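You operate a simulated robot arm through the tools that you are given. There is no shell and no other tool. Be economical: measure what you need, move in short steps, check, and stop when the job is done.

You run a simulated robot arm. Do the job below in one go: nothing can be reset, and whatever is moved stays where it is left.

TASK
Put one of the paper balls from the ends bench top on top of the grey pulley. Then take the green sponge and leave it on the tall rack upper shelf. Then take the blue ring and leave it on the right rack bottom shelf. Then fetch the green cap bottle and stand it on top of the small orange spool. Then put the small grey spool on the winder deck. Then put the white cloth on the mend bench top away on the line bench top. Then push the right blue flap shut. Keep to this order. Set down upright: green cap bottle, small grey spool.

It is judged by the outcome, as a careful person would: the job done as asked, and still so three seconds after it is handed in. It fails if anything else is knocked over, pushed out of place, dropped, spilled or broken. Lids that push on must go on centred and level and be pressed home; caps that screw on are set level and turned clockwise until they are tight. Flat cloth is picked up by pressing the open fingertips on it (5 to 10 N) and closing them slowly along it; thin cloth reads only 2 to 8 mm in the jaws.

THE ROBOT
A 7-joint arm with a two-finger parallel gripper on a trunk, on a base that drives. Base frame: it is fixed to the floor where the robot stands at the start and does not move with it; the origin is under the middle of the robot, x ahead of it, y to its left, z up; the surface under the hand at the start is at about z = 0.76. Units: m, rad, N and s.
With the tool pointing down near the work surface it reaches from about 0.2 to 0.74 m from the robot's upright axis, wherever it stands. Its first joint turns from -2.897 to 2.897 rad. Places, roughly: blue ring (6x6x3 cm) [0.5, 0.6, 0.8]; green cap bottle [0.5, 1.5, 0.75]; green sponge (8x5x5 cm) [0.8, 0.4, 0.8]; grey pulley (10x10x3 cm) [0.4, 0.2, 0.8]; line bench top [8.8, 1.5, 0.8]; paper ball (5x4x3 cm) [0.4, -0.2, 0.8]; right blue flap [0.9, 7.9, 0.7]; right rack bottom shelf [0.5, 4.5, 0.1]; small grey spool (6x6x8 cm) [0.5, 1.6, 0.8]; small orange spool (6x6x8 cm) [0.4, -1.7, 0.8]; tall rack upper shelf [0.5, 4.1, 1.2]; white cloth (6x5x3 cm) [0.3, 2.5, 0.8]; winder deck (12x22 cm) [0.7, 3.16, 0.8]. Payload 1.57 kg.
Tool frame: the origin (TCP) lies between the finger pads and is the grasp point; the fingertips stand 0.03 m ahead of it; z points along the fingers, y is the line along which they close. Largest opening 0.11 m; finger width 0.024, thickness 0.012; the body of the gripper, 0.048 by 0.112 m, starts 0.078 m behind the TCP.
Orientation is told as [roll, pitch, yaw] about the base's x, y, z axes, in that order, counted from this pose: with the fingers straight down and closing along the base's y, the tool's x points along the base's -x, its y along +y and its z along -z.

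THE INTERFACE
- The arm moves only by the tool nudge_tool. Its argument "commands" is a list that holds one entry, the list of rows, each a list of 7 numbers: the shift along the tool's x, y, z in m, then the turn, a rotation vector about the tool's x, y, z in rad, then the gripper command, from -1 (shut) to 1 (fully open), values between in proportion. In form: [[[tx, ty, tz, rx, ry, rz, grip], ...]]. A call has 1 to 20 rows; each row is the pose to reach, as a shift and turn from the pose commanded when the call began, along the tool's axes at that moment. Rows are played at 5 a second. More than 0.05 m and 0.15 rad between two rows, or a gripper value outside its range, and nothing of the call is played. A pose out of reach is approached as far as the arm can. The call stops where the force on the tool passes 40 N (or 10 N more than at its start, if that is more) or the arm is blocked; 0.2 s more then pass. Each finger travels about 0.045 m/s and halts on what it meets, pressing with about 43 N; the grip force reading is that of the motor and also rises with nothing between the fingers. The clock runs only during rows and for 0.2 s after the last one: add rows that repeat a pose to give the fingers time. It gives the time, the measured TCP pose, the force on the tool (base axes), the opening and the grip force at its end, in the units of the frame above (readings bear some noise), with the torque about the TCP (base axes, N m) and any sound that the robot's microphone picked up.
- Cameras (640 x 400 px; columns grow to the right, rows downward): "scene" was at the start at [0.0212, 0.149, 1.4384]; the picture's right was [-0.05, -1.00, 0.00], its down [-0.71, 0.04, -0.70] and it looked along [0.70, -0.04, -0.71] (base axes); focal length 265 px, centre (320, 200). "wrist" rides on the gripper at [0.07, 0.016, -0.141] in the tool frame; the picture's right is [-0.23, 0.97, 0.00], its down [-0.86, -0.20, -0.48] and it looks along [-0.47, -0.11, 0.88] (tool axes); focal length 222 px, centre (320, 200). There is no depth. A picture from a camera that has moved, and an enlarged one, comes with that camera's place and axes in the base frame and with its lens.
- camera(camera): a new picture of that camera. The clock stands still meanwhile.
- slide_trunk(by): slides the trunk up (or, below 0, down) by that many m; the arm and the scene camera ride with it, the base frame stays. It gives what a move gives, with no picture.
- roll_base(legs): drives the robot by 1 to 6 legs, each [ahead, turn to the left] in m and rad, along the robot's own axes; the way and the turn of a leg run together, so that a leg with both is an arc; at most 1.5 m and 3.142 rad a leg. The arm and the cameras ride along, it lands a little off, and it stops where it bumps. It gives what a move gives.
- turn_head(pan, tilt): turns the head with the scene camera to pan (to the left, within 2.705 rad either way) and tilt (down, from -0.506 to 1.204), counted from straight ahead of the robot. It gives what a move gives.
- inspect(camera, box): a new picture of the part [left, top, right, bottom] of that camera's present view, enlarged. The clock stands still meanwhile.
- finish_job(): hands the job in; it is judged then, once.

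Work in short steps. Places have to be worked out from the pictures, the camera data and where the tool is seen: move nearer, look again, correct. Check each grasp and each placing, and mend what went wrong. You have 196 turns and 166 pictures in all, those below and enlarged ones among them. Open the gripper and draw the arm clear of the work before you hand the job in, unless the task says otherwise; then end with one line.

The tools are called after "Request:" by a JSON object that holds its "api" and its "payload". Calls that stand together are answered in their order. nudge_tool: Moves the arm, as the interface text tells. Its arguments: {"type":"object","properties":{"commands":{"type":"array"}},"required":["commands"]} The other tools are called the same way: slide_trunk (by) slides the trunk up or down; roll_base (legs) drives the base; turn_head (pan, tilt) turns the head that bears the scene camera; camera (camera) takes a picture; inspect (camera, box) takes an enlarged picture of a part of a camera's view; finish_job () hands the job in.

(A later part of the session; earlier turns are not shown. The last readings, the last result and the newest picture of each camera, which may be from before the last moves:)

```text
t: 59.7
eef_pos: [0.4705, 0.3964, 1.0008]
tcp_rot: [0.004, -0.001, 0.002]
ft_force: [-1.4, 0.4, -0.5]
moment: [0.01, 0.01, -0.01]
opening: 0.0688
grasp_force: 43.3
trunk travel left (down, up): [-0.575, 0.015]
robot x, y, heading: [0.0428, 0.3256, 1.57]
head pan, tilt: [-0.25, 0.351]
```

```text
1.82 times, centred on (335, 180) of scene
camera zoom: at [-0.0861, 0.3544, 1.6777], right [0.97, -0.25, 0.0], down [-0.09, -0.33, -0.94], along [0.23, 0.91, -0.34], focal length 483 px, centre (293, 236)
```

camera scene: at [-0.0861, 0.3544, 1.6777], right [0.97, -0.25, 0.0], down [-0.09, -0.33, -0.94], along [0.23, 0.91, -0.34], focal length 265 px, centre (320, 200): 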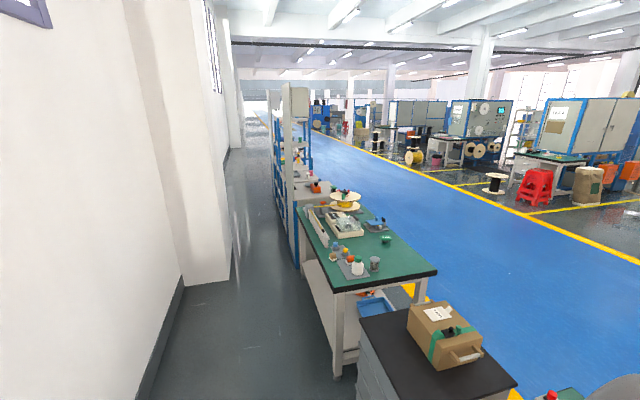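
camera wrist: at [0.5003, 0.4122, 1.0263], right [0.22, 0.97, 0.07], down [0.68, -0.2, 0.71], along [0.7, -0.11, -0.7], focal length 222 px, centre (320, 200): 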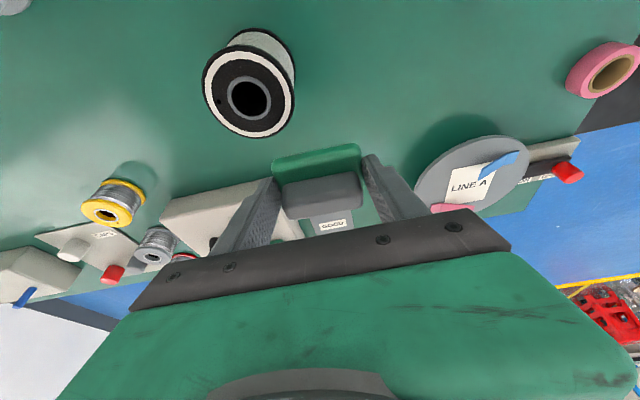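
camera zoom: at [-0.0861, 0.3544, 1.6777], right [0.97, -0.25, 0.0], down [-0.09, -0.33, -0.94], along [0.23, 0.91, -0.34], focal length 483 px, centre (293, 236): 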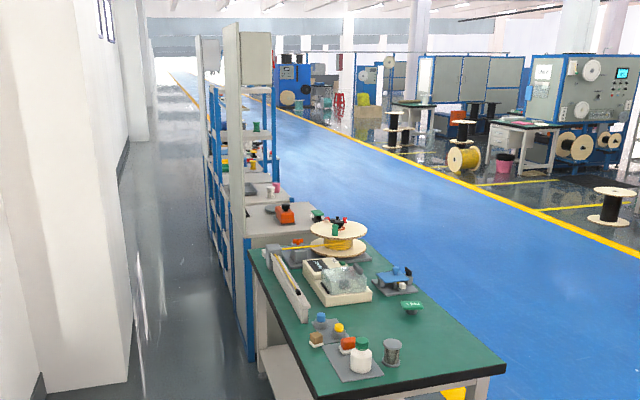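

Now I swing the arm to the front of the robot for driving, turning the tool with it.

Request:
{"api": "nudge_tool", "payload": {"commands": [[[0.0256, 0.036, 0, 0, 0, -0.121, 0], [0.0512, 0.072, 0, 0, 0, -0.242, 0], [0.0768, 0.108, 0, 0, 0, -0.363, 0], [0.1024, 0.144, 0, 0, 0, -0.484, 0], [0.128, 0.18, 0, 0, 0, -0.605, 0], [0.168, 0.204, 0, 0, 0, -0.726, 0], [0.208, 0.228, 0, 0, 0, -0.847, 0], [0.248, 0.252, 0, 0, 0, -0.968, 0], [0.288, 0.276, 0, 0, 0, -1.089, 0], [0.328, 0.3, 0, 0, 0, -1.21, 0], [0.368, 0.31, 0, 0, 0, -1.331, 0], [0.408, 0.32, 0, 0, 0, -1.452, 0], [0.448, 0.33, 0, 0, 0, -1.57, 0], [0.448, 0.33, 0, 0, 0, -1.57, 0]]]}}

```text
t: 62.7
eef_pos: [0.0213, 0.7304, 0.9998]
tcp_rot: [-0.001, 0.0, 1.569]
ft_force: [-0.3, 0.3, -0.5]
moment: [-0.02, -0.01, -0.01]
opening: 0.0686
grasp_force: 43.1
trunk travel left (down, up): [-0.575, 0.015]
robot x, y, heading: [0.0455, 0.3254, 1.573]
head pan, tilt: [-0.25, 0.351]
```

Arm is in front. I drive along the aisle, easing left to the middle (x≈-0.06).

Request:
{"api": "roll_base", "payload": {"legs": [[0.5, 0.1], [0.5, 0], [0.5, -0.1], [1.0, 0]]}}

Request:
{"api": "turn_head", "payload": {"pan": -0.5, "tilt": 0.35}}

Request:
{"api": "camera", "payload": {"camera": "scene"}}

```text
t: 75.6
eef_pos: [-0.0885, 3.2351, 0.9992]
tcp_rot: [0.001, -0.002, 1.578]
ft_force: [-0.5, 0.4, -0.8]
moment: [-0.01, 0.0, -0.01]
opening: 0.0689
grasp_force: 42.9
trunk travel left (down, up): [-0.575, 0.015]
robot x, y, heading: [-0.0627, 2.8372, 1.574]
head pan, tilt: [-0.25, 0.351]
```

```text
t: 76.3
eef_pos: [-0.0881, 3.2364, 0.9987]
tcp_rot: [-0.001, 0.0, 1.575]
ft_force: [-0.1, 0.2, -0.6]
moment: [0.03, 0.01, -0.02]
opening: 0.0688
grasp_force: 43.0
trunk travel left (down, up): [-0.575, 0.015]
robot x, y, heading: [-0.0638, 2.8311, 1.577]
head pan, tilt: [-0.499, 0.351]
```

```text
131 pictures are left
camera scene: at [-0.1713, 2.853, 1.6777], right [0.88, -0.47, 0.0], down [-0.16, -0.3, -0.94], along [0.44, 0.83, -0.34], focal length 265 px, centre (320, 200)
```

scene: 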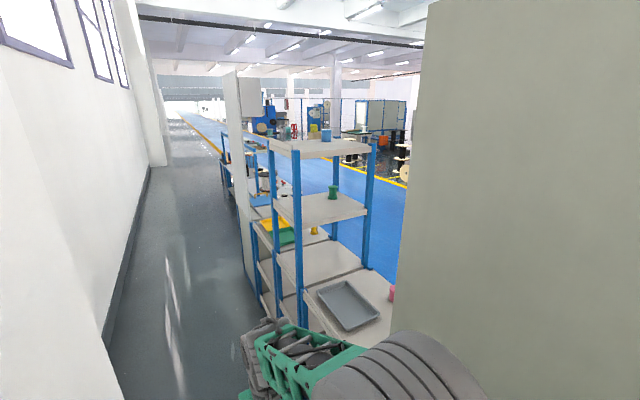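

The tall rack is ahead on the right; its second shelf seems to be at z≈1.2. I drive on 0.9 m and look at the rack directly.

Request:
{"api": "roll_base", "payload": {"legs": [[0.9, 0]]}}

Request:
{"api": "turn_head", "payload": {"pan": -1.2, "tilt": 0.5}}

Request:
{"api": "camera", "payload": {"camera": "scene"}}

```text
t: 81.0
eef_pos: [-0.0913, 4.135, 0.9998]
tcp_rot: [-0.002, -0.002, 1.574]
ft_force: [-0.5, -0.5, -0.9]
moment: [-0.02, 0.01, 0.02]
opening: 0.0684
grasp_force: 43.1
trunk travel left (down, up): [-0.575, 0.015]
robot x, y, heading: [-0.0685, 3.7288, 1.574]
head pan, tilt: [-0.499, 0.351]
```

```text
t: 82.1
eef_pos: [-0.0912, 4.1339, 0.9988]
tcp_rot: [-0.001, -0.002, 1.575]
ft_force: [0.1, -0.6, -0.3]
moment: [0.02, 0.01, 0.0]
opening: 0.0686
grasp_force: 43.1
trunk travel left (down, up): [-0.575, 0.015]
robot x, y, heading: [-0.0669, 3.7278, 1.579]
head pan, tilt: [-1.201, 0.499]
```

```text
130 pictures are left
camera scene: at [-0.1349, 3.7018, 1.664], right [0.37, -0.93, 0.0], down [-0.45, -0.18, -0.88], along [0.82, 0.32, -0.48], focal length 265 px, centre (320, 200)
```

scene: 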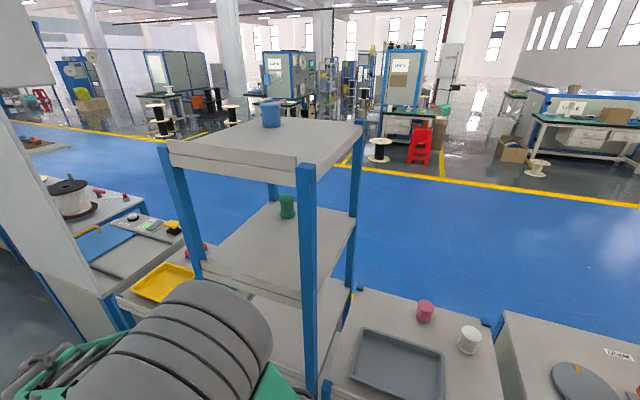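

The tall rack's second shelf (green cup on it) appears at z≈1.15–1.2, front edge x≈0.25, y≈3.9–4.25. I'll shift the base a bit left and forward for arm room, and look again.

Request:
{"api": "roll_base", "payload": {"legs": [[0.14, 0.76], [0.14, -0.76]]}}

Request:
{"api": "turn_head", "payload": {"pan": -1.5, "tilt": 0.5}}

Request:
{"api": "camera", "payload": {"camera": "scene"}}

```text
t: 86.5
eef_pos: [-0.1856, 4.3896, 1.0002]
tcp_rot: [-0.001, -0.003, 1.56]
ft_force: [0.0, -0.5, -0.2]
moment: [-0.01, -0.02, -0.02]
opening: 0.0687
grasp_force: 43.1
trunk travel left (down, up): [-0.575, 0.015]
robot x, y, heading: [-0.1655, 3.9832, 1.557]
head pan, tilt: [-1.201, 0.499]
```

```text
t: 87.3
eef_pos: [-0.1856, 4.3903, 0.999]
tcp_rot: [-0.002, -0.003, 1.559]
ft_force: [-0.1, -1.0, -0.1]
moment: [-0.01, 0.02, -0.02]
opening: 0.0686
grasp_force: 43.2
trunk travel left (down, up): [-0.575, 0.015]
robot x, y, heading: [-0.1643, 3.9876, 1.56]
head pan, tilt: [-1.499, 0.499]
```

```text
129 pictures are left
camera scene: at [-0.2301, 3.9316, 1.664], right [0.06, -1.0, 0.0], down [-0.48, -0.03, -0.88], along [0.88, 0.05, -0.48], focal length 265 px, centre (320, 200)
```

scene: 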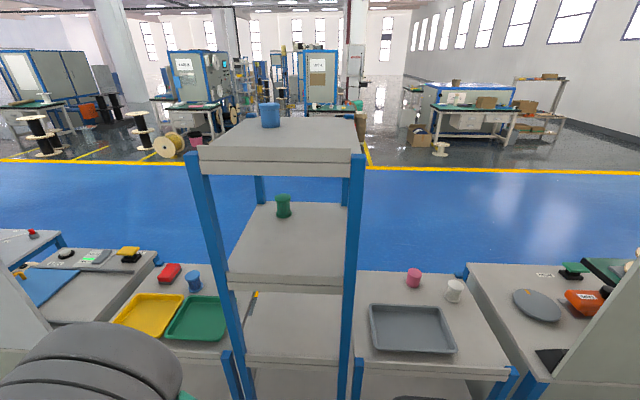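

Triangulating: shelf front edge x≈0.275, upper shelf surface z≈1.15, y 3.89–4.20, gap up to ~1.45. I'll hold the tool horizontally to slide the sponge in. First, in front of the robot (open space), I pitch the tool to horizontal and raise it.

Request:
{"api": "nudge_tool", "payload": {"commands": [[[-0.005, 0, -0.02, 0, -0.143, 0, 0], [-0.01, 0, -0.04, 0, -0.286, 0, 0], [-0.015, 0, -0.06, 0, -0.429, 0, 0], [-0.02, 0, -0.08, 0, -0.572, 0, 0], [-0.025, 0, -0.1, 0, -0.715, 0, 0], [-0.03, 0, -0.12, 0, -0.858, 0, 0], [-0.035, 0, -0.14, 0, -1.001, 0, 0], [-0.04, 0, -0.16, 0, -1.144, 0, 0], [-0.045, 0, -0.18, 0, -1.287, 0, 0], [-0.05, 0, -0.2, 0, -1.43, 0, 0], [-0.055, 0, -0.22, 0, -1.571, 0, 0], [-0.055, 0, -0.22, 0, -1.571, 0, 0]]]}}

Request:
{"api": "camera", "payload": {"camera": "wrist"}}

```text
t: 89.2
eef_pos: [-0.1529, 4.4219, 1.0849]
tcp_rot: [-0.1, -0.983, 1.568]
ft_force: [-0.1, -0.1, 0.1]
moment: [0.01, 0.0, 0.01]
opening: 0.0688
grasp_force: 43.4
trunk travel left (down, up): [-0.575, 0.015]
robot x, y, heading: [-0.1696, 3.9877, 1.56]
head pan, tilt: [-1.499, 0.499]
stopped in row 9: the arm was blocked; the commanded pose is now the measured one
```

```text
128 pictures are left
camera wrist: at [-0.1831, 4.2675, 1.1042], right [-0.97, 0.21, 0.14], down [0.15, 0.06, 0.99], along [0.2, 0.98, -0.09], focal length 222 px, centre (320, 200)
```

wrist: 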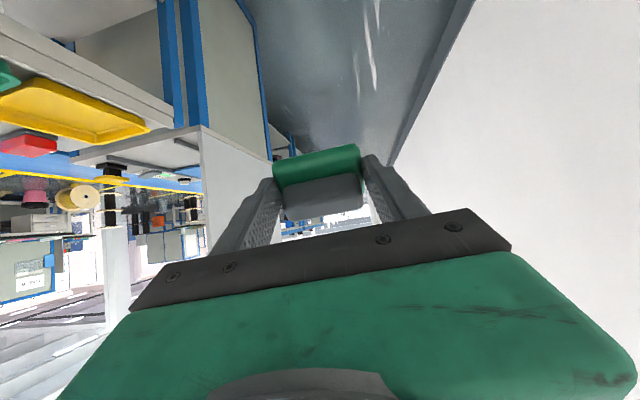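

The arm was blocked at row 9. I look at where the elbow is.

Request:
{"api": "turn_head", "payload": {"pan": -0.8, "tilt": 0.6}}

Request:
{"api": "camera", "payload": {"camera": "scene"}}

```text
t: 90.3
eef_pos: [-0.1517, 4.4225, 1.0873]
tcp_rot: [-0.101, -0.978, 1.568]
ft_force: [0.3, 0.7, 0.1]
moment: [0.01, 0.02, 0.02]
opening: 0.0686
grasp_force: 43.1
trunk travel left (down, up): [-0.575, 0.015]
robot x, y, heading: [-0.1681, 3.9867, 1.566]
head pan, tilt: [-0.799, 0.6]
```

```text
127 pictures are left
camera scene: at [-0.2569, 3.9869, 1.6554], right [0.69, -0.72, 0.0], down [-0.41, -0.39, -0.83], along [0.6, 0.57, -0.56], focal length 265 px, centre (320, 200)
```

scene: 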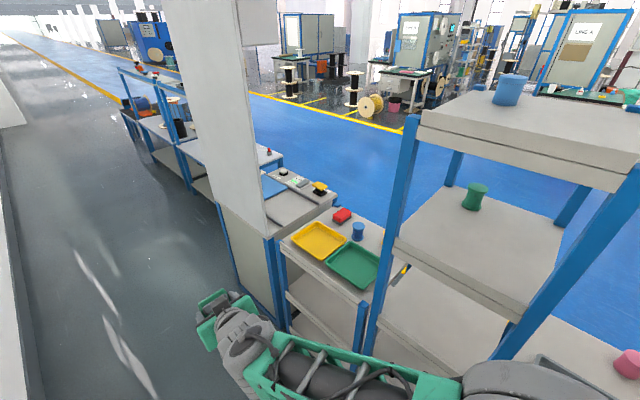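

The elbow sticks out to the right and meets the tall rack's post. I undo the pitching, then I'll turn the robot to face the rack from further back so the elbow stays clear.

Request:
{"api": "nudge_tool", "payload": {"commands": [[[0.013, 0.005, 0.003, -0.013, 0.14, -0.007, 0], [0.026, 0.01, 0.006, -0.026, 0.28, -0.014, 0], [0.039, 0.015, 0.009, -0.039, 0.42, -0.021, 0], [0.052, 0.02, 0.012, -0.052, 0.56, -0.028, 0], [0.065, 0.025, 0.015, -0.065, 0.7, -0.035, 0], [0.078, 0.03, 0.018, -0.078, 0.84, -0.042, 0], [0.09, 0.034, 0.022, -0.09, 0.98, -0.049, 0], [0.09, 0.034, 0.022, -0.09, 0.98, -0.049, 0]]]}}

Request:
{"api": "roll_base", "payload": {"legs": [[0.24, 0], [-0.315, -1.56]]}}

Request:
{"api": "turn_head", "payload": {"pan": 0, "tilt": 0.6}}

Request:
{"api": "camera", "payload": {"camera": "scene"}}

```text
t: 92.1
eef_pos: [-0.185, 4.3954, 1.0034]
tcp_rot: [0.001, -0.01, 1.565]
ft_force: [-0.1, 0.5, 0.5]
moment: [-0.02, -0.01, 0.01]
opening: 0.0688
grasp_force: 43.2
trunk travel left (down, up): [-0.575, 0.015]
robot x, y, heading: [-0.1679, 3.9837, 1.559]
head pan, tilt: [-0.799, 0.6]
```

```text
t: 97.7
eef_pos: [0.0467, 4.0486, 1.0034]
tcp_rot: [0.0, -0.01, 0.009]
ft_force: [-0.2, -0.2, -0.4]
moment: [0.02, -0.01, 0.03]
opening: 0.0686
grasp_force: 42.6
trunk travel left (down, up): [-0.575, 0.015]
robot x, y, heading: [-0.3658, 4.0236, 0.003]
head pan, tilt: [-0.799, 0.6]
cut short: leg 2
```

```text
t: 98.8
eef_pos: [0.0448, 4.0497, 1.0035]
tcp_rot: [-0.001, -0.009, 0.009]
ft_force: [0.1, 0.5, -0.7]
moment: [0.02, -0.03, -0.02]
opening: 0.0685
grasp_force: 42.8
trunk travel left (down, up): [-0.575, 0.015]
robot x, y, heading: [-0.3641, 4.023, 0.003]
head pan, tilt: [0.0, 0.6]
```

```text
126 pictures are left
camera scene: at [-0.3357, 4.1784, 1.6549], right [0.0, -1.0, 0.0], down [-0.56, 0.0, -0.83], along [0.83, 0.0, -0.56], focal length 265 px, centre (320, 200)
```

scene: 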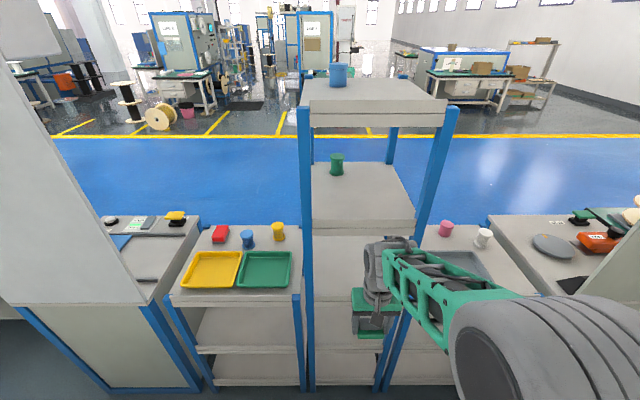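

Well placed: the rack's upper shelf is straight ahead. I pitch the tool to horizontal and raise it, staying clear of the rack front.

Request:
{"api": "nudge_tool", "payload": {"commands": [[[-0.007, 0, -0.021, 0, -0.143, 0, 0], [-0.014, 0, -0.042, 0, -0.286, 0, 0], [-0.021, 0, -0.063, 0, -0.429, 0, 0], [-0.028, 0, -0.084, 0, -0.572, 0, 0], [-0.035, 0, -0.105, 0, -0.715, 0, 0], [-0.042, 0, -0.126, 0, -0.858, 0, 0], [-0.049, 0, -0.147, 0, -1.001, 0, 0], [-0.056, 0, -0.168, 0, -1.144, 0, 0], [-0.063, 0, -0.189, 0, -1.287, 0, 0], [-0.07, 0, -0.21, 0, -1.43, 0, 0], [-0.08, 0, -0.23, 0, -1.56, 0, 0], [-0.08, 0, -0.23, 0, -1.56, 0, 0]]]}}

Request:
{"api": "camera", "payload": {"camera": "scene"}}

```text
t: 101.4
eef_pos: [0.1234, 4.0433, 1.2328]
tcp_rot: [-1.739, -1.572, 1.733]
ft_force: [-0.4, -0.1, -0.5]
moment: [0.02, -0.01, -0.04]
opening: 0.0687
grasp_force: 43.0
trunk travel left (down, up): [-0.575, 0.015]
robot x, y, heading: [-0.3653, 4.0255, 0.003]
head pan, tilt: [0.0, 0.6]
```

```text
125 pictures are left
camera scene: at [-0.3359, 4.1784, 1.6541], right [0.0, -1.0, 0.0], down [-0.56, 0.0, -0.83], along [0.83, 0.0, -0.56], focal length 265 px, centre (320, 200)
```

scene: 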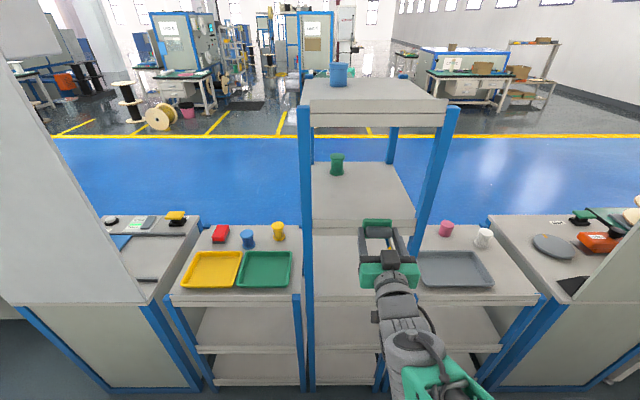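

The tool is level at z≈1.233 pointing into the shelf. I move in 0.22 m.

Request:
{"api": "nudge_tool", "payload": {"commands": [[[0, 0, 0.045, 0, 0, 0, 0], [0, 0, 0.09, 0, 0, 0, 0], [0, 0, 0.135, 0, 0, 0, 0], [0, 0, 0.18, 0, 0, 0, 0], [0, 0, 0.22, 0, 0, 0, 0], [0, 0, 0.22, 0, 0, 0, 0]]]}}

Request:
{"api": "inspect", "payload": {"camera": "scene", "box": [270, 100, 470, 280]}}

```text
t: 102.8
eef_pos: [0.3427, 4.0519, 1.2337]
tcp_rot: [-1.375, -1.571, 1.386]
ft_force: [-0.4, 0.4, -0.1]
moment: [-0.01, 0.04, 0.0]
opening: 0.0687
grasp_force: 43.2
trunk travel left (down, up): [-0.575, 0.015]
robot x, y, heading: [-0.3658, 4.0259, 0.006]
head pan, tilt: [0.0, 0.6]
```

```text
2.22 times, centred on (370, 190) of scene
camera zoom: at [-0.3357, 4.1785, 1.6549], right [0.0, -1.0, 0.0], down [-0.56, 0.0, -0.83], along [0.83, 0.0, -0.56], focal length 590 px, centre (209, 222)
```

zoom: 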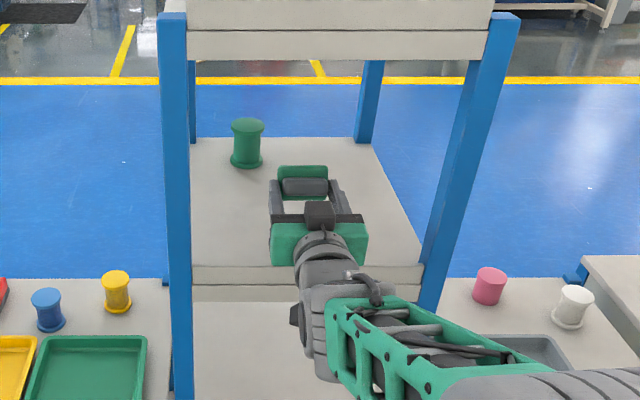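

Over the shelf. I lower slowly to feel contact.

Request:
{"api": "nudge_tool", "payload": {"commands": [[[0.02, 0, 0, 0, 0, 0, 0], [0.035, 0, 0, 0, 0, 0, 0], [0.045, 0, 0, 0, 0, 0, 0], [0.05, 0, 0, 0, 0, 0, 0], [0.055, 0, 0, 0, 0, 0, 0], [0.055, 0, 0, 0, 0, 0, 0]]]}}

Request:
{"api": "inspect", "payload": {"camera": "scene", "box": [310, 140, 430, 240]}}

```text
t: 103.6
eef_pos: [0.3449, 4.0528, 1.2072]
tcp_rot: [-3.139, -1.538, -3.134]
ft_force: [1.2, -0.2, 10.1]
moment: [-0.16, 0.87, 0.01]
opening: 0.0686
grasp_force: 43.3
trunk travel left (down, up): [-0.575, 0.015]
robot x, y, heading: [-0.3621, 4.028, 0.0]
head pan, tilt: [0.0, 0.6]
stopped in row 4: the force on the tool passed its limit at 44 N (the readings are from after the stop); the commanded pose is now the measured one
```

```text
4.00 times, centred on (370, 190) of scene
camera zoom: at [-0.3365, 4.1785, 1.6549], right [0.0, -1.0, 0.0], down [-0.56, 0.0, -0.83], along [0.83, 0.0, -0.56], focal length 1062 px, centre (120, 240)
```

zoom: 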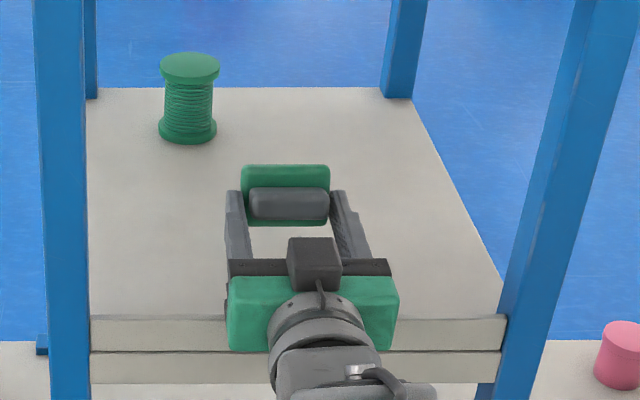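

The moment says the contact is ~9 cm behind the TCP, i.e. the underside of the hand/camera on the shelf's front edge, not the sponge. I raise, pitch the hand down by 0.35 rad so its rear lifts, and go a little deeper.

Request:
{"api": "nudge_tool", "payload": {"commands": [[[-0.025, 0, 0, 0, 0, 0, 0], [-0.025, 0, 0.01, 0, 0.12, 0, 0], [-0.025, 0, 0.02, 0, 0.24, 0, 0], [-0.025, 0, 0.03, 0, 0.36, 0, 0], [-0.025, 0, 0.03, 0, 0.36, 0, 0]]]}}

Request:
{"api": "nudge_tool", "payload": {"commands": [[[0.0186, 0, 0.0072, 0, 0, 0, 0], [0.0326, 0, 0.0127, 0, 0, 0, 0], [0.0419, 0, 0.0163, 0, 0, 0, 0], [0.0512, 0, 0.0199, 0, 0, 0, 0]]]}}

Request:
{"api": "inspect", "payload": {"camera": "scene", "box": [310, 140, 430, 240]}}

```text
t: 104.8
eef_pos: [0.3742, 4.052, 1.2288]
tcp_rot: [0.001, -1.237, 0.009]
ft_force: [-0.8, -0.1, -0.7]
moment: [0.03, -0.01, 0.0]
opening: 0.0686
grasp_force: 43.2
trunk travel left (down, up): [-0.575, 0.015]
robot x, y, heading: [-0.3642, 4.0202, -0.002]
head pan, tilt: [0.0, 0.6]
```

```text
t: 105.8
eef_pos: [0.377, 4.0518, 1.1821]
tcp_rot: [0.001, -1.249, 0.005]
ft_force: [-0.4, -0.7, 16.1]
moment: [-0.05, -0.34, 0.02]
opening: 0.0687
grasp_force: 42.8
trunk travel left (down, up): [-0.575, 0.015]
robot x, y, heading: [-0.3667, 4.0226, 0.002]
head pan, tilt: [0.0, 0.6]
```

```text
4.00 times, centred on (370, 190) of scene
camera zoom: at [-0.3375, 4.1783, 1.6554], right [0.0, -1.0, 0.0], down [-0.56, 0.0, -0.83], along [0.83, 0.0, -0.56], focal length 1062 px, centre (120, 240)
```

zoom: 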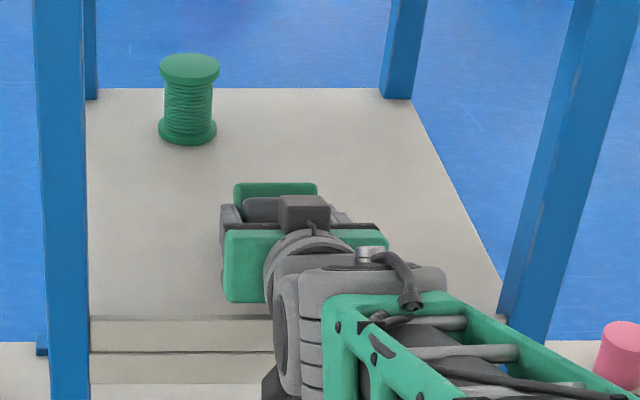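

Now the sponge itself is on the shelf. I ease up 4 mm and release slowly.

Request:
{"api": "nudge_tool", "payload": {"commands": [[[-0.0038, 0, -0.0013, 0, 0, 0, 0], [-0.0038, 0, -0.0013, 0, 0, 0, 0.3], [-0.0038, 0, -0.0013, 0, 0, 0, 0.5], [-0.0038, 0, -0.0013, 0, 0, 0, 0.8], [-0.0038, 0, -0.0013, 0, 0, 0, 1], [-0.0038, 0, -0.0013, 0, 0, 0, 1]]]}}

Request:
{"api": "camera", "payload": {"camera": "wrist"}}

```text
t: 107.2
eef_pos: [0.3771, 4.052, 1.178]
tcp_rot: [0.0, -1.238, 0.007]
ft_force: [-0.5, -0.5, 0.4]
moment: [0.0, -0.04, 0.0]
opening: 0.1098
grasp_force: 0.1
trunk travel left (down, up): [-0.575, 0.015]
robot x, y, heading: [-0.3668, 4.0223, 0.004]
head pan, tilt: [0.0, 0.6]
```

```text
121 pictures are left
camera wrist: at [0.2212, 4.0662, 1.1596], right [0.07, 0.97, 0.21], down [-0.17, -0.2, 0.96], along [0.98, -0.1, 0.15], focal length 222 px, centre (320, 200)
```

wrist: 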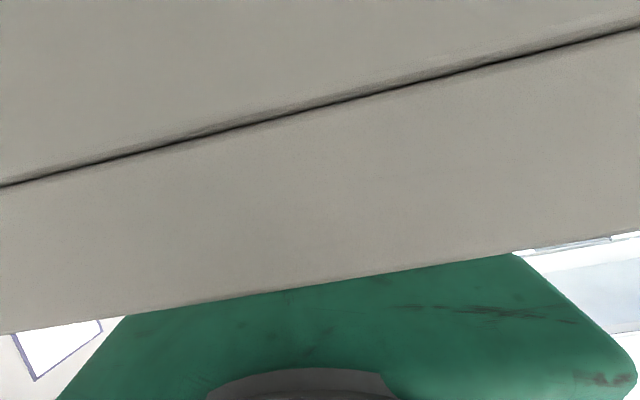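

Released. I back out along the tool axis.

Request:
{"api": "nudge_tool", "payload": {"commands": [[[0, 0, -0.04, 0, 0, 0, 1], [0, 0, -0.085, 0, 0, 0, 1], [0, 0, -0.13, 0, 0, 0, 1], [0, 0, -0.175, 0, 0, 0, 1], [0, 0, -0.22, 0, 0, 0, 1], [0, 0, -0.26, 0, 0, 0, 1]]]}}

Request:
{"api": "camera", "payload": {"camera": "wrist"}}

Request:
{"api": "inspect", "payload": {"camera": "scene", "box": [290, 130, 450, 240]}}

```text
t: 108.6
eef_pos: [0.1326, 4.0482, 1.2587]
tcp_rot: [-0.005, -1.226, 0.01]
ft_force: [0.6, -0.4, -0.2]
moment: [-0.03, 0.02, 0.03]
opening: 0.1099
grasp_force: 0.0
trunk travel left (down, up): [-0.575, 0.015]
robot x, y, heading: [-0.3653, 4.0224, -0.002]
head pan, tilt: [0.0, 0.6]
```

```text
120 pictures are left
camera wrist: at [-0.024, 4.0629, 1.2411], right [0.07, 0.97, 0.21], down [-0.16, -0.2, 0.97], along [0.98, -0.1, 0.14], focal length 222 px, centre (320, 200)
```

wrist: 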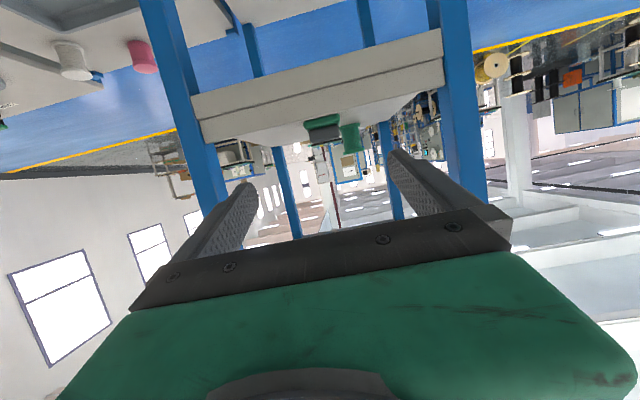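

```text
3.64 times, centred on (370, 185) of scene
camera zoom: at [-0.336, 4.1783, 1.6558], right [0.0, -1.0, 0.0], down [-0.56, 0.0, -0.83], along [0.83, 0.0, -0.56], focal length 965 px, centre (138, 254)
```

zoom: 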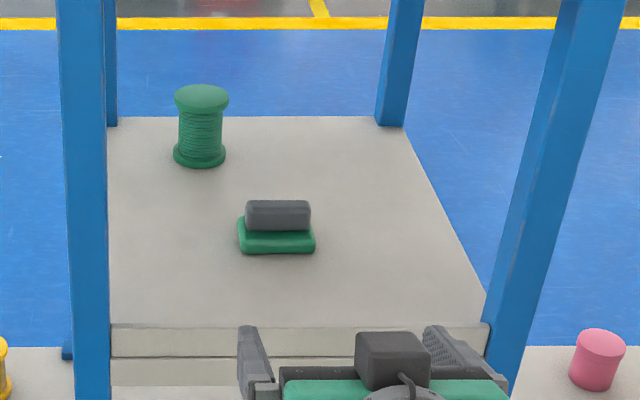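

The sponge sits upright on the upper shelf. Before leaving, I look at the right rack's bottom shelf (y≈4.5) to plan the ring.

Request:
{"api": "turn_head", "payload": {"pan": 0.35, "tilt": 0.95}}

Request:
{"api": "camera", "payload": {"camera": "scene"}}

```text
t: 109.4
eef_pos: [0.1321, 4.0492, 1.26]
tcp_rot: [-0.003, -1.229, 0.012]
ft_force: [0.9, 0.6, -0.1]
moment: [0.03, 0.01, 0.03]
opening: 0.1102
grasp_force: 0.1
trunk travel left (down, up): [-0.575, 0.015]
robot x, y, heading: [-0.3613, 4.0251, -0.002]
head pan, tilt: [0.351, 0.949]
```

```text
118 pictures are left
camera scene: at [-0.3558, 4.2034, 1.6266], right [0.35, -0.94, 0.0], down [-0.76, -0.28, -0.58], along [0.55, 0.2, -0.81], focal length 265 px, centre (320, 200)
```

scene: 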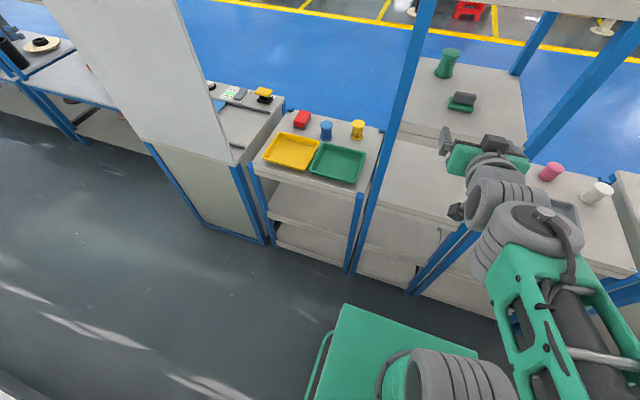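

Right rack: bottom shelf z≈0.11, next shelf's underside ≈0.38, y 4.25–4.75, front x≈0.28. Now I return the tool to vertical in front of the robot for driving.

Request:
{"api": "nudge_tool", "payload": {"commands": [[[0.03, 0, 0, 0, 0.136, 0, 1], [0.06, 0, 0, 0, 0.272, 0, 1], [0.09, 0, 0, 0, 0.408, 0, 1], [0.12, 0, 0, 0, 0.544, 0, 1], [0.15, 0, 0, 0, 0.68, 0, 1], [0.18, 0, 0, 0, 0.816, 0, 1], [0.21, 0, 0, 0, 0.952, 0, 1], [0.24, 0, 0.002, 0, 1.088, 0, 1], [0.2725, 0, 0.0044, 0, 1.226, 0, 1], [0.2725, 0, 0.0044, 0, 1.226, 0, 1]]]}}

Request:
{"api": "roll_base", "payload": {"legs": [[0.315, 1.565]]}}

```text
t: 111.6
eef_pos: [0.0475, 4.0488, 1.0053]
tcp_rot: [-0.002, -0.011, 0.006]
ft_force: [-0.4, -0.2, 0.2]
moment: [-0.03, 0.0, 0.04]
opening: 0.1101
grasp_force: 0.1
trunk travel left (down, up): [-0.575, 0.015]
robot x, y, heading: [-0.3653, 4.0249, 0.006]
head pan, tilt: [0.351, 0.949]
```

```text
t: 115.8
eef_pos: [-0.1836, 4.6372, 1.0048]
tcp_rot: [0.001, -0.013, 1.572]
ft_force: [-0.8, -0.5, 0.1]
moment: [0.02, 0.02, 0.0]
opening: 0.1101
grasp_force: 0.0
trunk travel left (down, up): [-0.575, 0.015]
robot x, y, heading: [-0.163, 4.2256, 1.565]
head pan, tilt: [0.351, 0.949]
cut short: leg 1
```

Now reverse along the aisle to the first bench (y≈0.53).

Request:
{"api": "roll_base", "payload": {"legs": [[-0.5, 0.105], [-0.5, 0], [-0.5, -0.1], [-1.1, 0], [-1.1, 0]]}}

Request:
{"api": "turn_head", "payload": {"pan": -1.4, "tilt": 0.8}}

Request:
{"api": "camera", "payload": {"camera": "scene"}}

```text
t: 134.3
eef_pos: [-0.0846, 0.9518, 1.0041]
tcp_rot: [0.002, -0.013, 1.58]
ft_force: [0.5, -0.2, 0.8]
moment: [0.01, 0.02, 0.03]
opening: 0.1101
grasp_force: 0.1
trunk travel left (down, up): [-0.575, 0.015]
robot x, y, heading: [-0.0568, 0.5433, 1.575]
head pan, tilt: [0.351, 0.949]
```

```text
t: 136.1
eef_pos: [-0.0841, 0.9529, 1.0045]
tcp_rot: [0.001, -0.013, 1.579]
ft_force: [0.2, 0.2, -0.4]
moment: [0.02, 0.01, 0.03]
opening: 0.1099
grasp_force: 0.1
trunk travel left (down, up): [-0.575, 0.015]
robot x, y, heading: [-0.0612, 0.5396, 1.57]
head pan, tilt: [-1.4, 0.799]
```

```text
117 pictures are left
camera scene: at [-0.1328, 0.494, 1.6381], right [0.17, -0.98, 0.0], down [-0.71, -0.12, -0.7], along [0.69, 0.12, -0.72], focal length 265 px, centre (320, 200)
```

scene: 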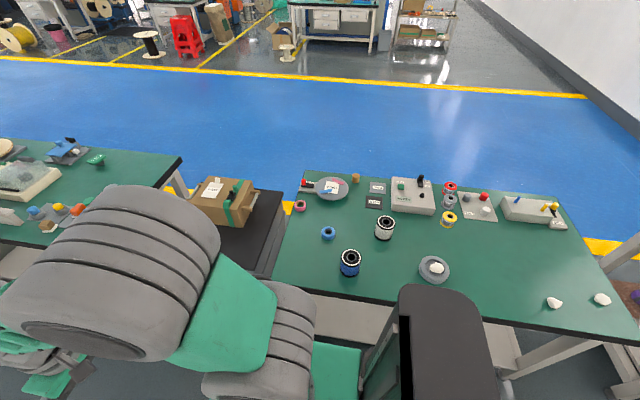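

The blue ring is at about (0.516, 0.575). I swing the arm over the bench, turning the tool to yaw 0.

Request:
{"api": "nudge_tool", "payload": {"commands": [[[0.014, -0.041, 0, 0, 0, 0.113, 1], [0.028, -0.082, 0, 0, 0, 0.226, 1], [0.043, -0.123, 0, 0, 0, 0.339, 1], [0.067, -0.163, 0, 0, 0, 0.452, 1], [0.091, -0.203, 0, 0, 0, 0.565, 1], [0.115, -0.243, 0, 0, 0, 0.678, 1], [0.139, -0.283, 0, 0, 0, 0.791, 1], [0.163, -0.323, 0, 0, 0, 0.904, 1], [0.199, -0.348, 0, 0, 0, 1.017, 1], [0.235, -0.373, 0, 0, 0, 1.13, 1], [0.271, -0.398, 0, 0, 0, 1.243, 1], [0.307, -0.423, 0, 0, 0, 1.356, 1], [0.343, -0.448, 0, 0, 0, 1.469, 1], [0.378, -0.473, 0, 0, 0, 1.579, 1], [0.378, -0.473, 0, 0, 0, 1.579, 1]]]}}

Request:
{"api": "camera", "payload": {"camera": "wrist"}}

```text
t: 139.3
eef_pos: [0.3919, 0.5774, 1.0]
tcp_rot: [0.011, 0.001, -0.001]
ft_force: [-0.4, 0.2, -0.7]
moment: [0.02, 0.0, -0.02]
opening: 0.1101
grasp_force: 0.1
trunk travel left (down, up): [-0.575, 0.015]
robot x, y, heading: [-0.0568, 0.5416, 1.577]
head pan, tilt: [-1.4, 0.799]
```

```text
116 pictures are left
camera wrist: at [0.3234, 0.5912, 1.142], right [0.23, 0.97, 0.01], down [0.86, -0.21, 0.48], along [0.47, -0.1, -0.88], focal length 222 px, centre (320, 200)
```

wrist: 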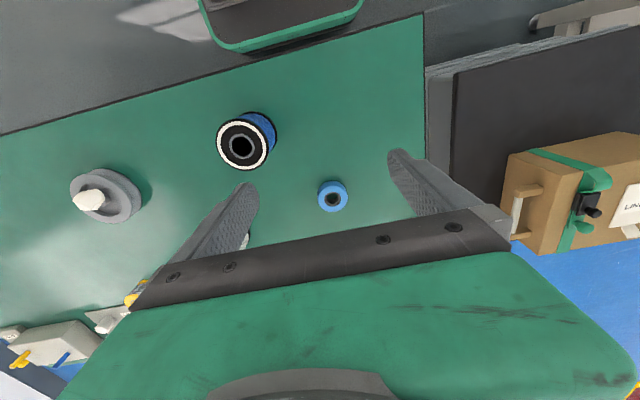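

Ring at (0.513, 0.573). I approach with the tool pitched −0.7 rad (so it can later be placed near-flat on the low shelf).

Request:
{"api": "nudge_tool", "payload": {"commands": [[[-0.018, -0.001, 0.024, 0, -0.14, 0, 0.6], [-0.035, -0.002, 0.048, 0, -0.28, 0, 0.6], [-0.053, -0.003, 0.072, 0, -0.42, 0, 0.6], [-0.07, -0.004, 0.096, 0, -0.56, 0, 0.6], [-0.088, -0.004, 0.12, 0, -0.7, 0, 0.6], [-0.088, -0.004, 0.12, 0, -0.7, 0, 0.6]]]}}

Request:
{"api": "camera", "payload": {"camera": "wrist"}}

```text
t: 140.7
eef_pos: [0.4807, 0.5772, 0.8795]
tcp_rot: [0.016, -0.701, -0.009]
ft_force: [0.4, -0.3, 0.1]
moment: [-0.02, 0.02, -0.05]
opening: 0.088
grasp_force: 0.0
trunk travel left (down, up): [-0.575, 0.015]
robot x, y, heading: [-0.0572, 0.5404, 1.574]
head pan, tilt: [-1.4, 0.799]
```

```text
115 pictures are left
camera wrist: at [0.3363, 0.5905, 0.9436], right [0.17, 0.97, 0.16], down [0.35, -0.21, 0.91], along [0.92, -0.1, -0.37], focal length 222 px, centre (320, 200)
```

wrist: 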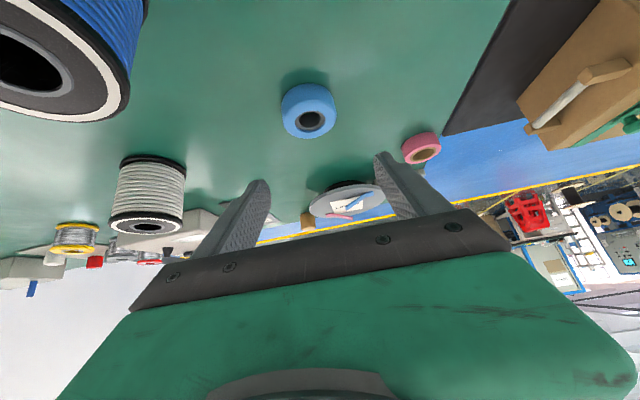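

Ring confirmed near (0.510, 0.575). I descend and close around it.

Request:
{"api": "nudge_tool", "payload": {"commands": [[[0.014, -0.001, 0.026, 0, 0, 0, 0.6], [0.028, -0.002, 0.052, 0, 0, 0, 0.6], [0.041, -0.002, 0.0766, 0, 0, 0, 0.6], [0.041, -0.002, 0.0766, 0, 0, 0, 0.6], [0.041, -0.002, 0.0766, 0, 0, 0, 0.2], [0.041, -0.002, 0.0766, 0, 0, 0, 0], [0.041, -0.002, 0.0766, 0, 0, 0, -0.2], [0.041, -0.002, 0.0766, 0, 0, 0, -0.2], [0.041, -0.002, 0.0766, 0, 0, 0, -0.2]]]}}

Request:
{"api": "camera", "payload": {"camera": "wrist"}}

```text
t: 142.7
eef_pos: [0.4976, 0.5757, 0.7954]
tcp_rot: [0.016, -0.699, -0.009]
ft_force: [0.1, -0.2, 0.2]
moment: [0.0, -0.01, 0.04]
opening: 0.0546
grasp_force: 39.7
trunk travel left (down, up): [-0.575, 0.015]
robot x, y, heading: [-0.0576, 0.5404, 1.573]
head pan, tilt: [-1.4, 0.799]
```

```text
114 pictures are left
camera wrist: at [0.3541, 0.5893, 0.8596], right [0.17, 0.97, 0.16], down [0.35, -0.21, 0.91], along [0.92, -0.1, -0.37], focal length 222 px, centre (320, 200)
```

wrist: 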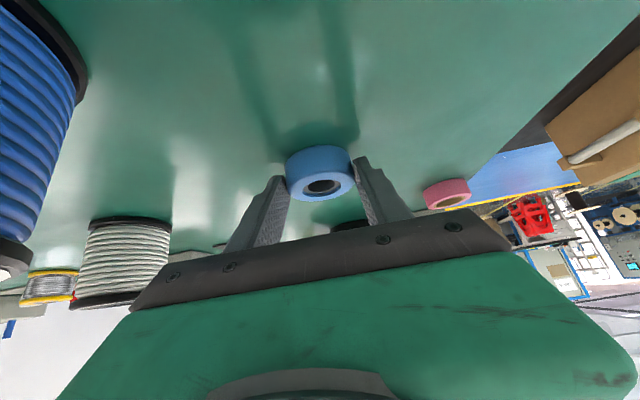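

Ring gripped. I lift straight up, then back to vertical at z≈1.0.

Request:
{"api": "nudge_tool", "payload": {"commands": [[[-0.0258, 0, -0.0306, 0, 0, 0, -0.2], [-0.05, 0, -0.06, 0, 0.1, 0, -0.2], [-0.052, 0, -0.1, 0, 0.22, 0, -0.2], [-0.052, 0, -0.145, 0, 0.36, 0, -0.2], [-0.052, 0, -0.19, 0, 0.5, 0, -0.2], [-0.051, 0, -0.225, 0, 0.63, 0, -0.2], [-0.051, 0, -0.225, 0, 0.7, 0, -0.2], [-0.051, 0, -0.225, 0, 0.7, 0, -0.2]]]}}

Request:
{"api": "camera", "payload": {"camera": "wrist"}}

```text
t: 144.5
eef_pos: [0.3922, 0.5721, 0.9993]
tcp_rot: [0.012, 0.001, 0.002]
ft_force: [0.6, 0.3, -0.6]
moment: [0.01, 0.01, 0.01]
opening: 0.0547
grasp_force: 43.0
trunk travel left (down, up): [-0.575, 0.015]
robot x, y, heading: [-0.059, 0.5414, 1.566]
head pan, tilt: [-1.4, 0.799]
```

```text
113 pictures are left
camera wrist: at [0.3237, 0.5859, 1.1424], right [0.23, 0.97, 0.01], down [0.86, -0.2, 0.47], along [0.46, -0.1, -0.88], focal length 222 px, centre (320, 200)
```

wrist: 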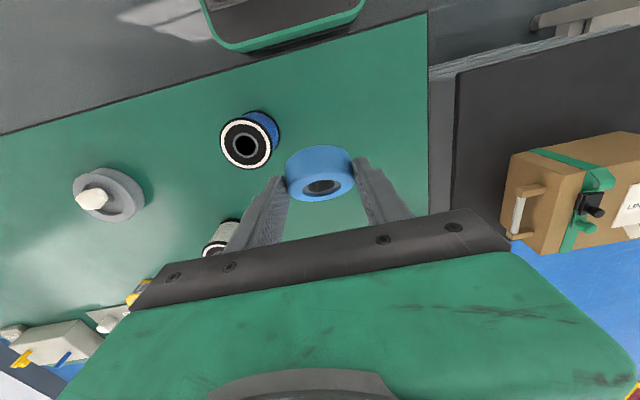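

I swing the arm back in front of the robot.

Request:
{"api": "nudge_tool", "payload": {"commands": [[[0.025, 0.036, 0, 0, 0, -0.113, -0.2], [0.05, 0.072, 0, 0, 0, -0.226, -0.2], [0.075, 0.108, 0, 0, 0, -0.339, -0.2], [0.1, 0.144, 0, 0, 0, -0.452, -0.2], [0.125, 0.18, 0, 0, 0, -0.565, -0.2], [0.15, 0.215, 0, 0, 0, -0.678, -0.2], [0.19, 0.239, 0, 0, 0, -0.791, -0.2], [0.23, 0.263, 0, 0, 0, -0.904, -0.2], [0.27, 0.287, 0, 0, 0, -1.017, -0.2], [0.31, 0.311, 0, 0, 0, -1.13, -0.2], [0.35, 0.335, 0, 0, 0, -1.243, -0.2], [0.391, 0.349, 0, 0, 0, -1.356, -0.2], [0.432, 0.363, 0, 0, 0, -1.469, -0.2], [0.473, 0.378, 0, 0, 0, -1.57, -0.2], [0.473, 0.378, 0, 0, 0, -1.57, -0.2]]]}}

```text
t: 147.7
eef_pos: [-0.0816, 0.9502, 1.0047]
tcp_rot: [-0.001, -0.011, 1.571]
ft_force: [0.3, -0.5, -0.6]
moment: [0.01, -0.04, 0.02]
opening: 0.0543
grasp_force: 42.9
trunk travel left (down, up): [-0.575, 0.015]
robot x, y, heading: [-0.058, 0.5439, 1.57]
head pan, tilt: [-1.4, 0.799]
```

Drive back up the aisle to the right rack (straight, then ease left).

Request:
{"api": "roll_base", "payload": {"legs": [[1.1, 0], [1.1, 0], [1.0, 0], [0.2, 0.76], [0.2, -0.76], [0.58, 0]]}}

Request:
{"api": "roll_base", "payload": {"legs": [[-0.25, -1.57]]}}

Request:
{"api": "turn_head", "payload": {"pan": 0, "tilt": 0.9}}

Request:
{"api": "camera", "payload": {"camera": "scene"}}

```text
t: 170.2
eef_pos: [-0.238, 5.0861, 1.0046]
tcp_rot: [-0.001, -0.011, 1.567]
ft_force: [-0.2, -0.1, -1.0]
moment: [-0.03, 0.0, 0.0]
opening: 0.0545
grasp_force: 43.1
trunk travel left (down, up): [-0.575, 0.015]
robot x, y, heading: [-0.2181, 4.6773, 1.573]
head pan, tilt: [-1.4, 0.799]
```

```text
t: 174.4
eef_pos: [0.0316, 4.5356, 1.0049]
tcp_rot: [0.0, -0.013, -0.01]
ft_force: [-0.1, -0.9, -0.6]
moment: [0.03, 0.05, -0.01]
opening: 0.0544
grasp_force: 43.3
trunk travel left (down, up): [-0.575, 0.015]
robot x, y, heading: [-0.3797, 4.5151, -0.0]
head pan, tilt: [-1.4, 0.799]
cut short: leg 1
```

```text
t: 176.0
eef_pos: [0.0307, 4.5356, 1.0052]
tcp_rot: [0.001, -0.013, -0.01]
ft_force: [-0.3, -0.5, -0.6]
moment: [-0.01, 0.0, -0.02]
opening: 0.0548
grasp_force: 43.1
trunk travel left (down, up): [-0.575, 0.015]
robot x, y, heading: [-0.3772, 4.5141, -0.005]
head pan, tilt: [0.0, 0.901]
```

```text
112 pictures are left
camera scene: at [-0.3618, 4.6696, 1.6301], right [0.0, -1.0, 0.0], down [-0.78, 0.0, -0.62], along [0.62, 0.0, -0.78], focal length 265 px, centre (320, 200)
```

scene: 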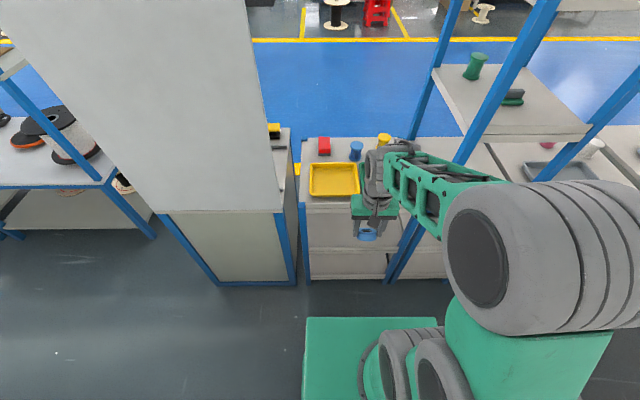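

Positioned facing the right rack. I lower the trunk by 0.5 m.

Request:
{"api": "slide_trunk", "payload": {"by": -0.5}}

Request:
{"api": "camera", "payload": {"camera": "scene"}}

Request:
{"api": "camera", "payload": {"camera": "wrist"}}

```text
refused: -0.5 is not a number from -0.4 to 0.4
```

```text
111 pictures are left
camera scene: at [-0.3618, 4.6696, 1.6301], right [0.0, -1.0, 0.0], down [-0.78, 0.0, -0.62], along [0.62, 0.0, -0.78], focal length 265 px, centre (320, 200)
```

scene: 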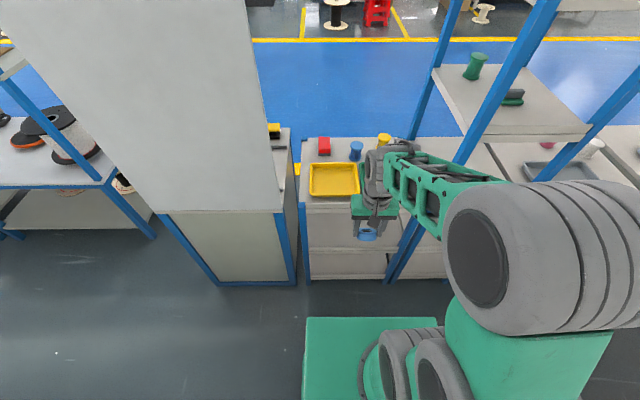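

```text
110 pictures are left
camera wrist: at [-0.0403, 4.5517, 1.146], right [0.24, 0.97, 0.0], down [0.85, -0.21, 0.49], along [0.48, -0.11, -0.87], focal length 222 px, centre (320, 200)
```

wrist: 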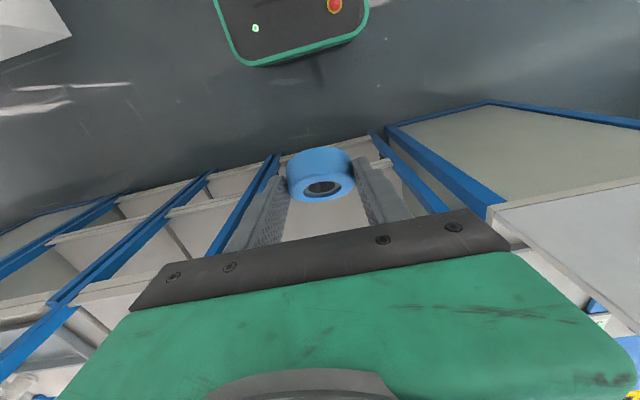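

The limit is 0.4 m per call; I lower in two steps.

Request:
{"api": "slide_trunk", "payload": {"by": -0.3}}

Request:
{"api": "slide_trunk", "payload": {"by": -0.2}}

Request:
{"api": "turn_head", "payload": {"pan": -0.1, "tilt": 0.7}}

Request:
{"api": "camera", "payload": {"camera": "scene"}}

```text
t: 179.0
eef_pos: [0.0305, 4.5359, 0.7052]
tcp_rot: [0.001, -0.012, -0.009]
ft_force: [0.2, -0.6, -0.8]
moment: [0.04, 0.02, 0.01]
opening: 0.0546
grasp_force: 43.1
trunk travel left (down, up): [-0.275, 0.315]
robot x, y, heading: [-0.3769, 4.5146, -0.004]
head pan, tilt: [0.0, 0.901]
```

```text
t: 181.1
eef_pos: [0.0303, 4.5354, 0.5053]
tcp_rot: [0.002, -0.013, -0.01]
ft_force: [0.0, 0.5, -0.9]
moment: [-0.02, 0.01, 0.01]
opening: 0.0543
grasp_force: 42.8
trunk travel left (down, up): [-0.075, 0.515]
robot x, y, heading: [-0.3785, 4.5143, -0.006]
head pan, tilt: [0.0, 0.901]
```

```text
t: 181.9
eef_pos: [0.0295, 4.536, 0.5048]
tcp_rot: [0.001, -0.011, -0.012]
ft_force: [-0.5, -1.0, -0.4]
moment: [0.0, 0.01, 0.0]
opening: 0.0545
grasp_force: 42.8
trunk travel left (down, up): [-0.075, 0.515]
robot x, y, heading: [-0.3807, 4.5162, -0.005]
head pan, tilt: [-0.099, 0.7]
```

```text
109 pictures are left
camera scene: at [-0.3529, 4.6612, 1.1462], right [-0.1, -0.99, 0.0], down [-0.64, 0.07, -0.76], along [0.76, -0.08, -0.64], focal length 265 px, centre (320, 200)
```

scene: 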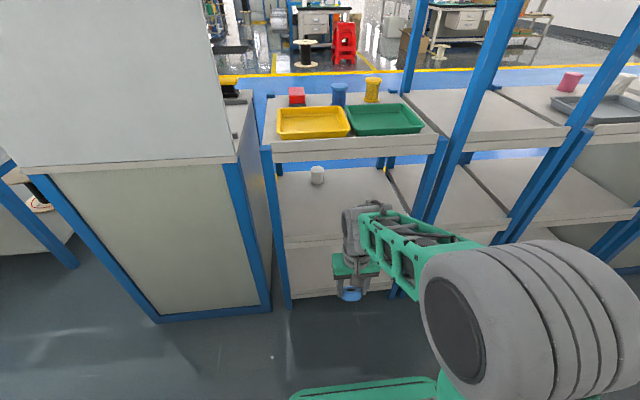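

Shelf edges confirmed: middle z≈0.42, bottom z≈0.11. I pitch the tool to −1.1 and lower to z≈0.30 in front of the rack.

Request:
{"api": "nudge_tool", "payload": {"commands": [[[-0.015, -0.004, 0.015, 0, -0.1375, 0, -0.2], [-0.03, -0.008, 0.03, 0, -0.275, 0, -0.2], [-0.045, -0.012, 0.05, 0, -0.4125, 0, -0.2], [-0.06, -0.016, 0.08, 0, -0.55, 0, -0.2], [-0.075, -0.02, 0.11, 0, -0.6875, 0, -0.2], [-0.09, -0.024, 0.14, 0, -0.825, 0, -0.2], [-0.105, -0.028, 0.17, 0, -0.9625, 0, -0.2], [-0.12, -0.03, 0.2, 0, -1.1, 0, -0.2], [-0.12, -0.03, 0.2, 0, -1.1, 0, -0.2]]]}}

Request:
{"api": "camera", "payload": {"camera": "wrist"}}

Request:
{"api": "camera", "payload": {"camera": "scene"}}

```text
t: 183.9
eef_pos: [0.1522, 4.5056, 0.3072]
tcp_rot: [0.001, -1.114, -0.009]
ft_force: [-0.5, 0.8, -0.5]
moment: [0.04, 0.0, -0.03]
opening: 0.0547
grasp_force: 43.1
trunk travel left (down, up): [-0.075, 0.515]
robot x, y, heading: [-0.3768, 4.5154, -0.005]
head pan, tilt: [-0.099, 0.7]
```

```text
108 pictures are left
camera wrist: at [-0.0042, 4.5215, 0.3074], right [0.11, 0.97, 0.2], down [-0.05, -0.2, 0.98], along [0.99, -0.12, 0.03], focal length 222 px, centre (320, 200)
```

wrist: 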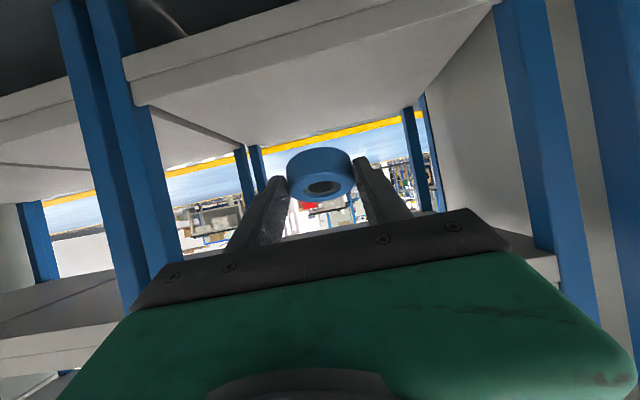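

```text
107 pictures are left
camera scene: at [-0.3529, 4.6611, 1.1463], right [-0.1, -0.99, 0.0], down [-0.64, 0.07, -0.76], along [0.76, -0.08, -0.64], focal length 265 px, centre (320, 200)
```

scene: 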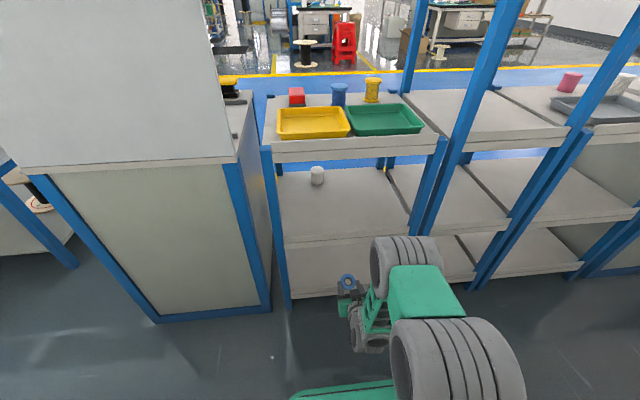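

Bottom shelf looks empty. I slide in along the tool axis to x≈0.35, z≈0.20.

Request:
{"api": "nudge_tool", "payload": {"commands": [[[0.0015, 0, 0.0375, 0, 0, 0, -0.2], [0.003, 0, 0.075, 0, 0, 0, -0.2], [0.0045, 0, 0.1125, 0, 0, 0, -0.2], [0.006, 0, 0.15, 0, 0, 0, -0.2], [0.0075, 0, 0.1875, 0, 0, 0, -0.2], [0.0087, 0, 0.2248, 0, 0, 0, -0.2], [0.0087, 0, 0.2248, 0, 0, 0, -0.2]]]}}

Request:
{"api": "camera", "payload": {"camera": "wrist"}}

```text
t: 185.5
eef_pos: [0.3499, 4.5042, 0.1989]
tcp_rot: [-0.001, -1.11, -0.011]
ft_force: [0.6, -0.5, -1.0]
moment: [-0.01, 0.04, 0.01]
opening: 0.0545
grasp_force: 42.9
trunk travel left (down, up): [-0.075, 0.515]
robot x, y, heading: [-0.3782, 4.5122, -0.006]
head pan, tilt: [-0.099, 0.7]
```

```text
106 pictures are left
camera wrist: at [0.1936, 4.5193, 0.1996], right [0.11, 0.97, 0.2], down [-0.05, -0.2, 0.98], along [0.99, -0.12, 0.03], focal length 222 px, centre (320, 200)
```

wrist: 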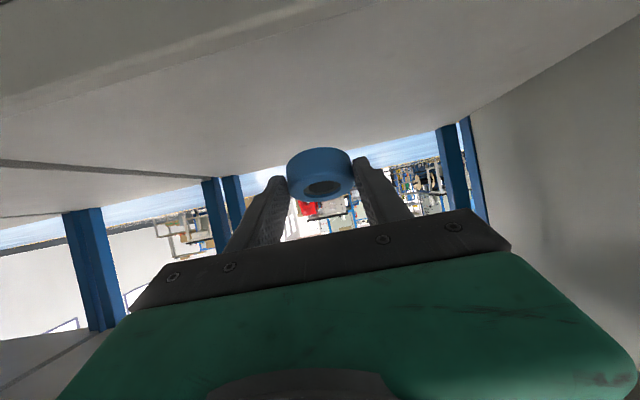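

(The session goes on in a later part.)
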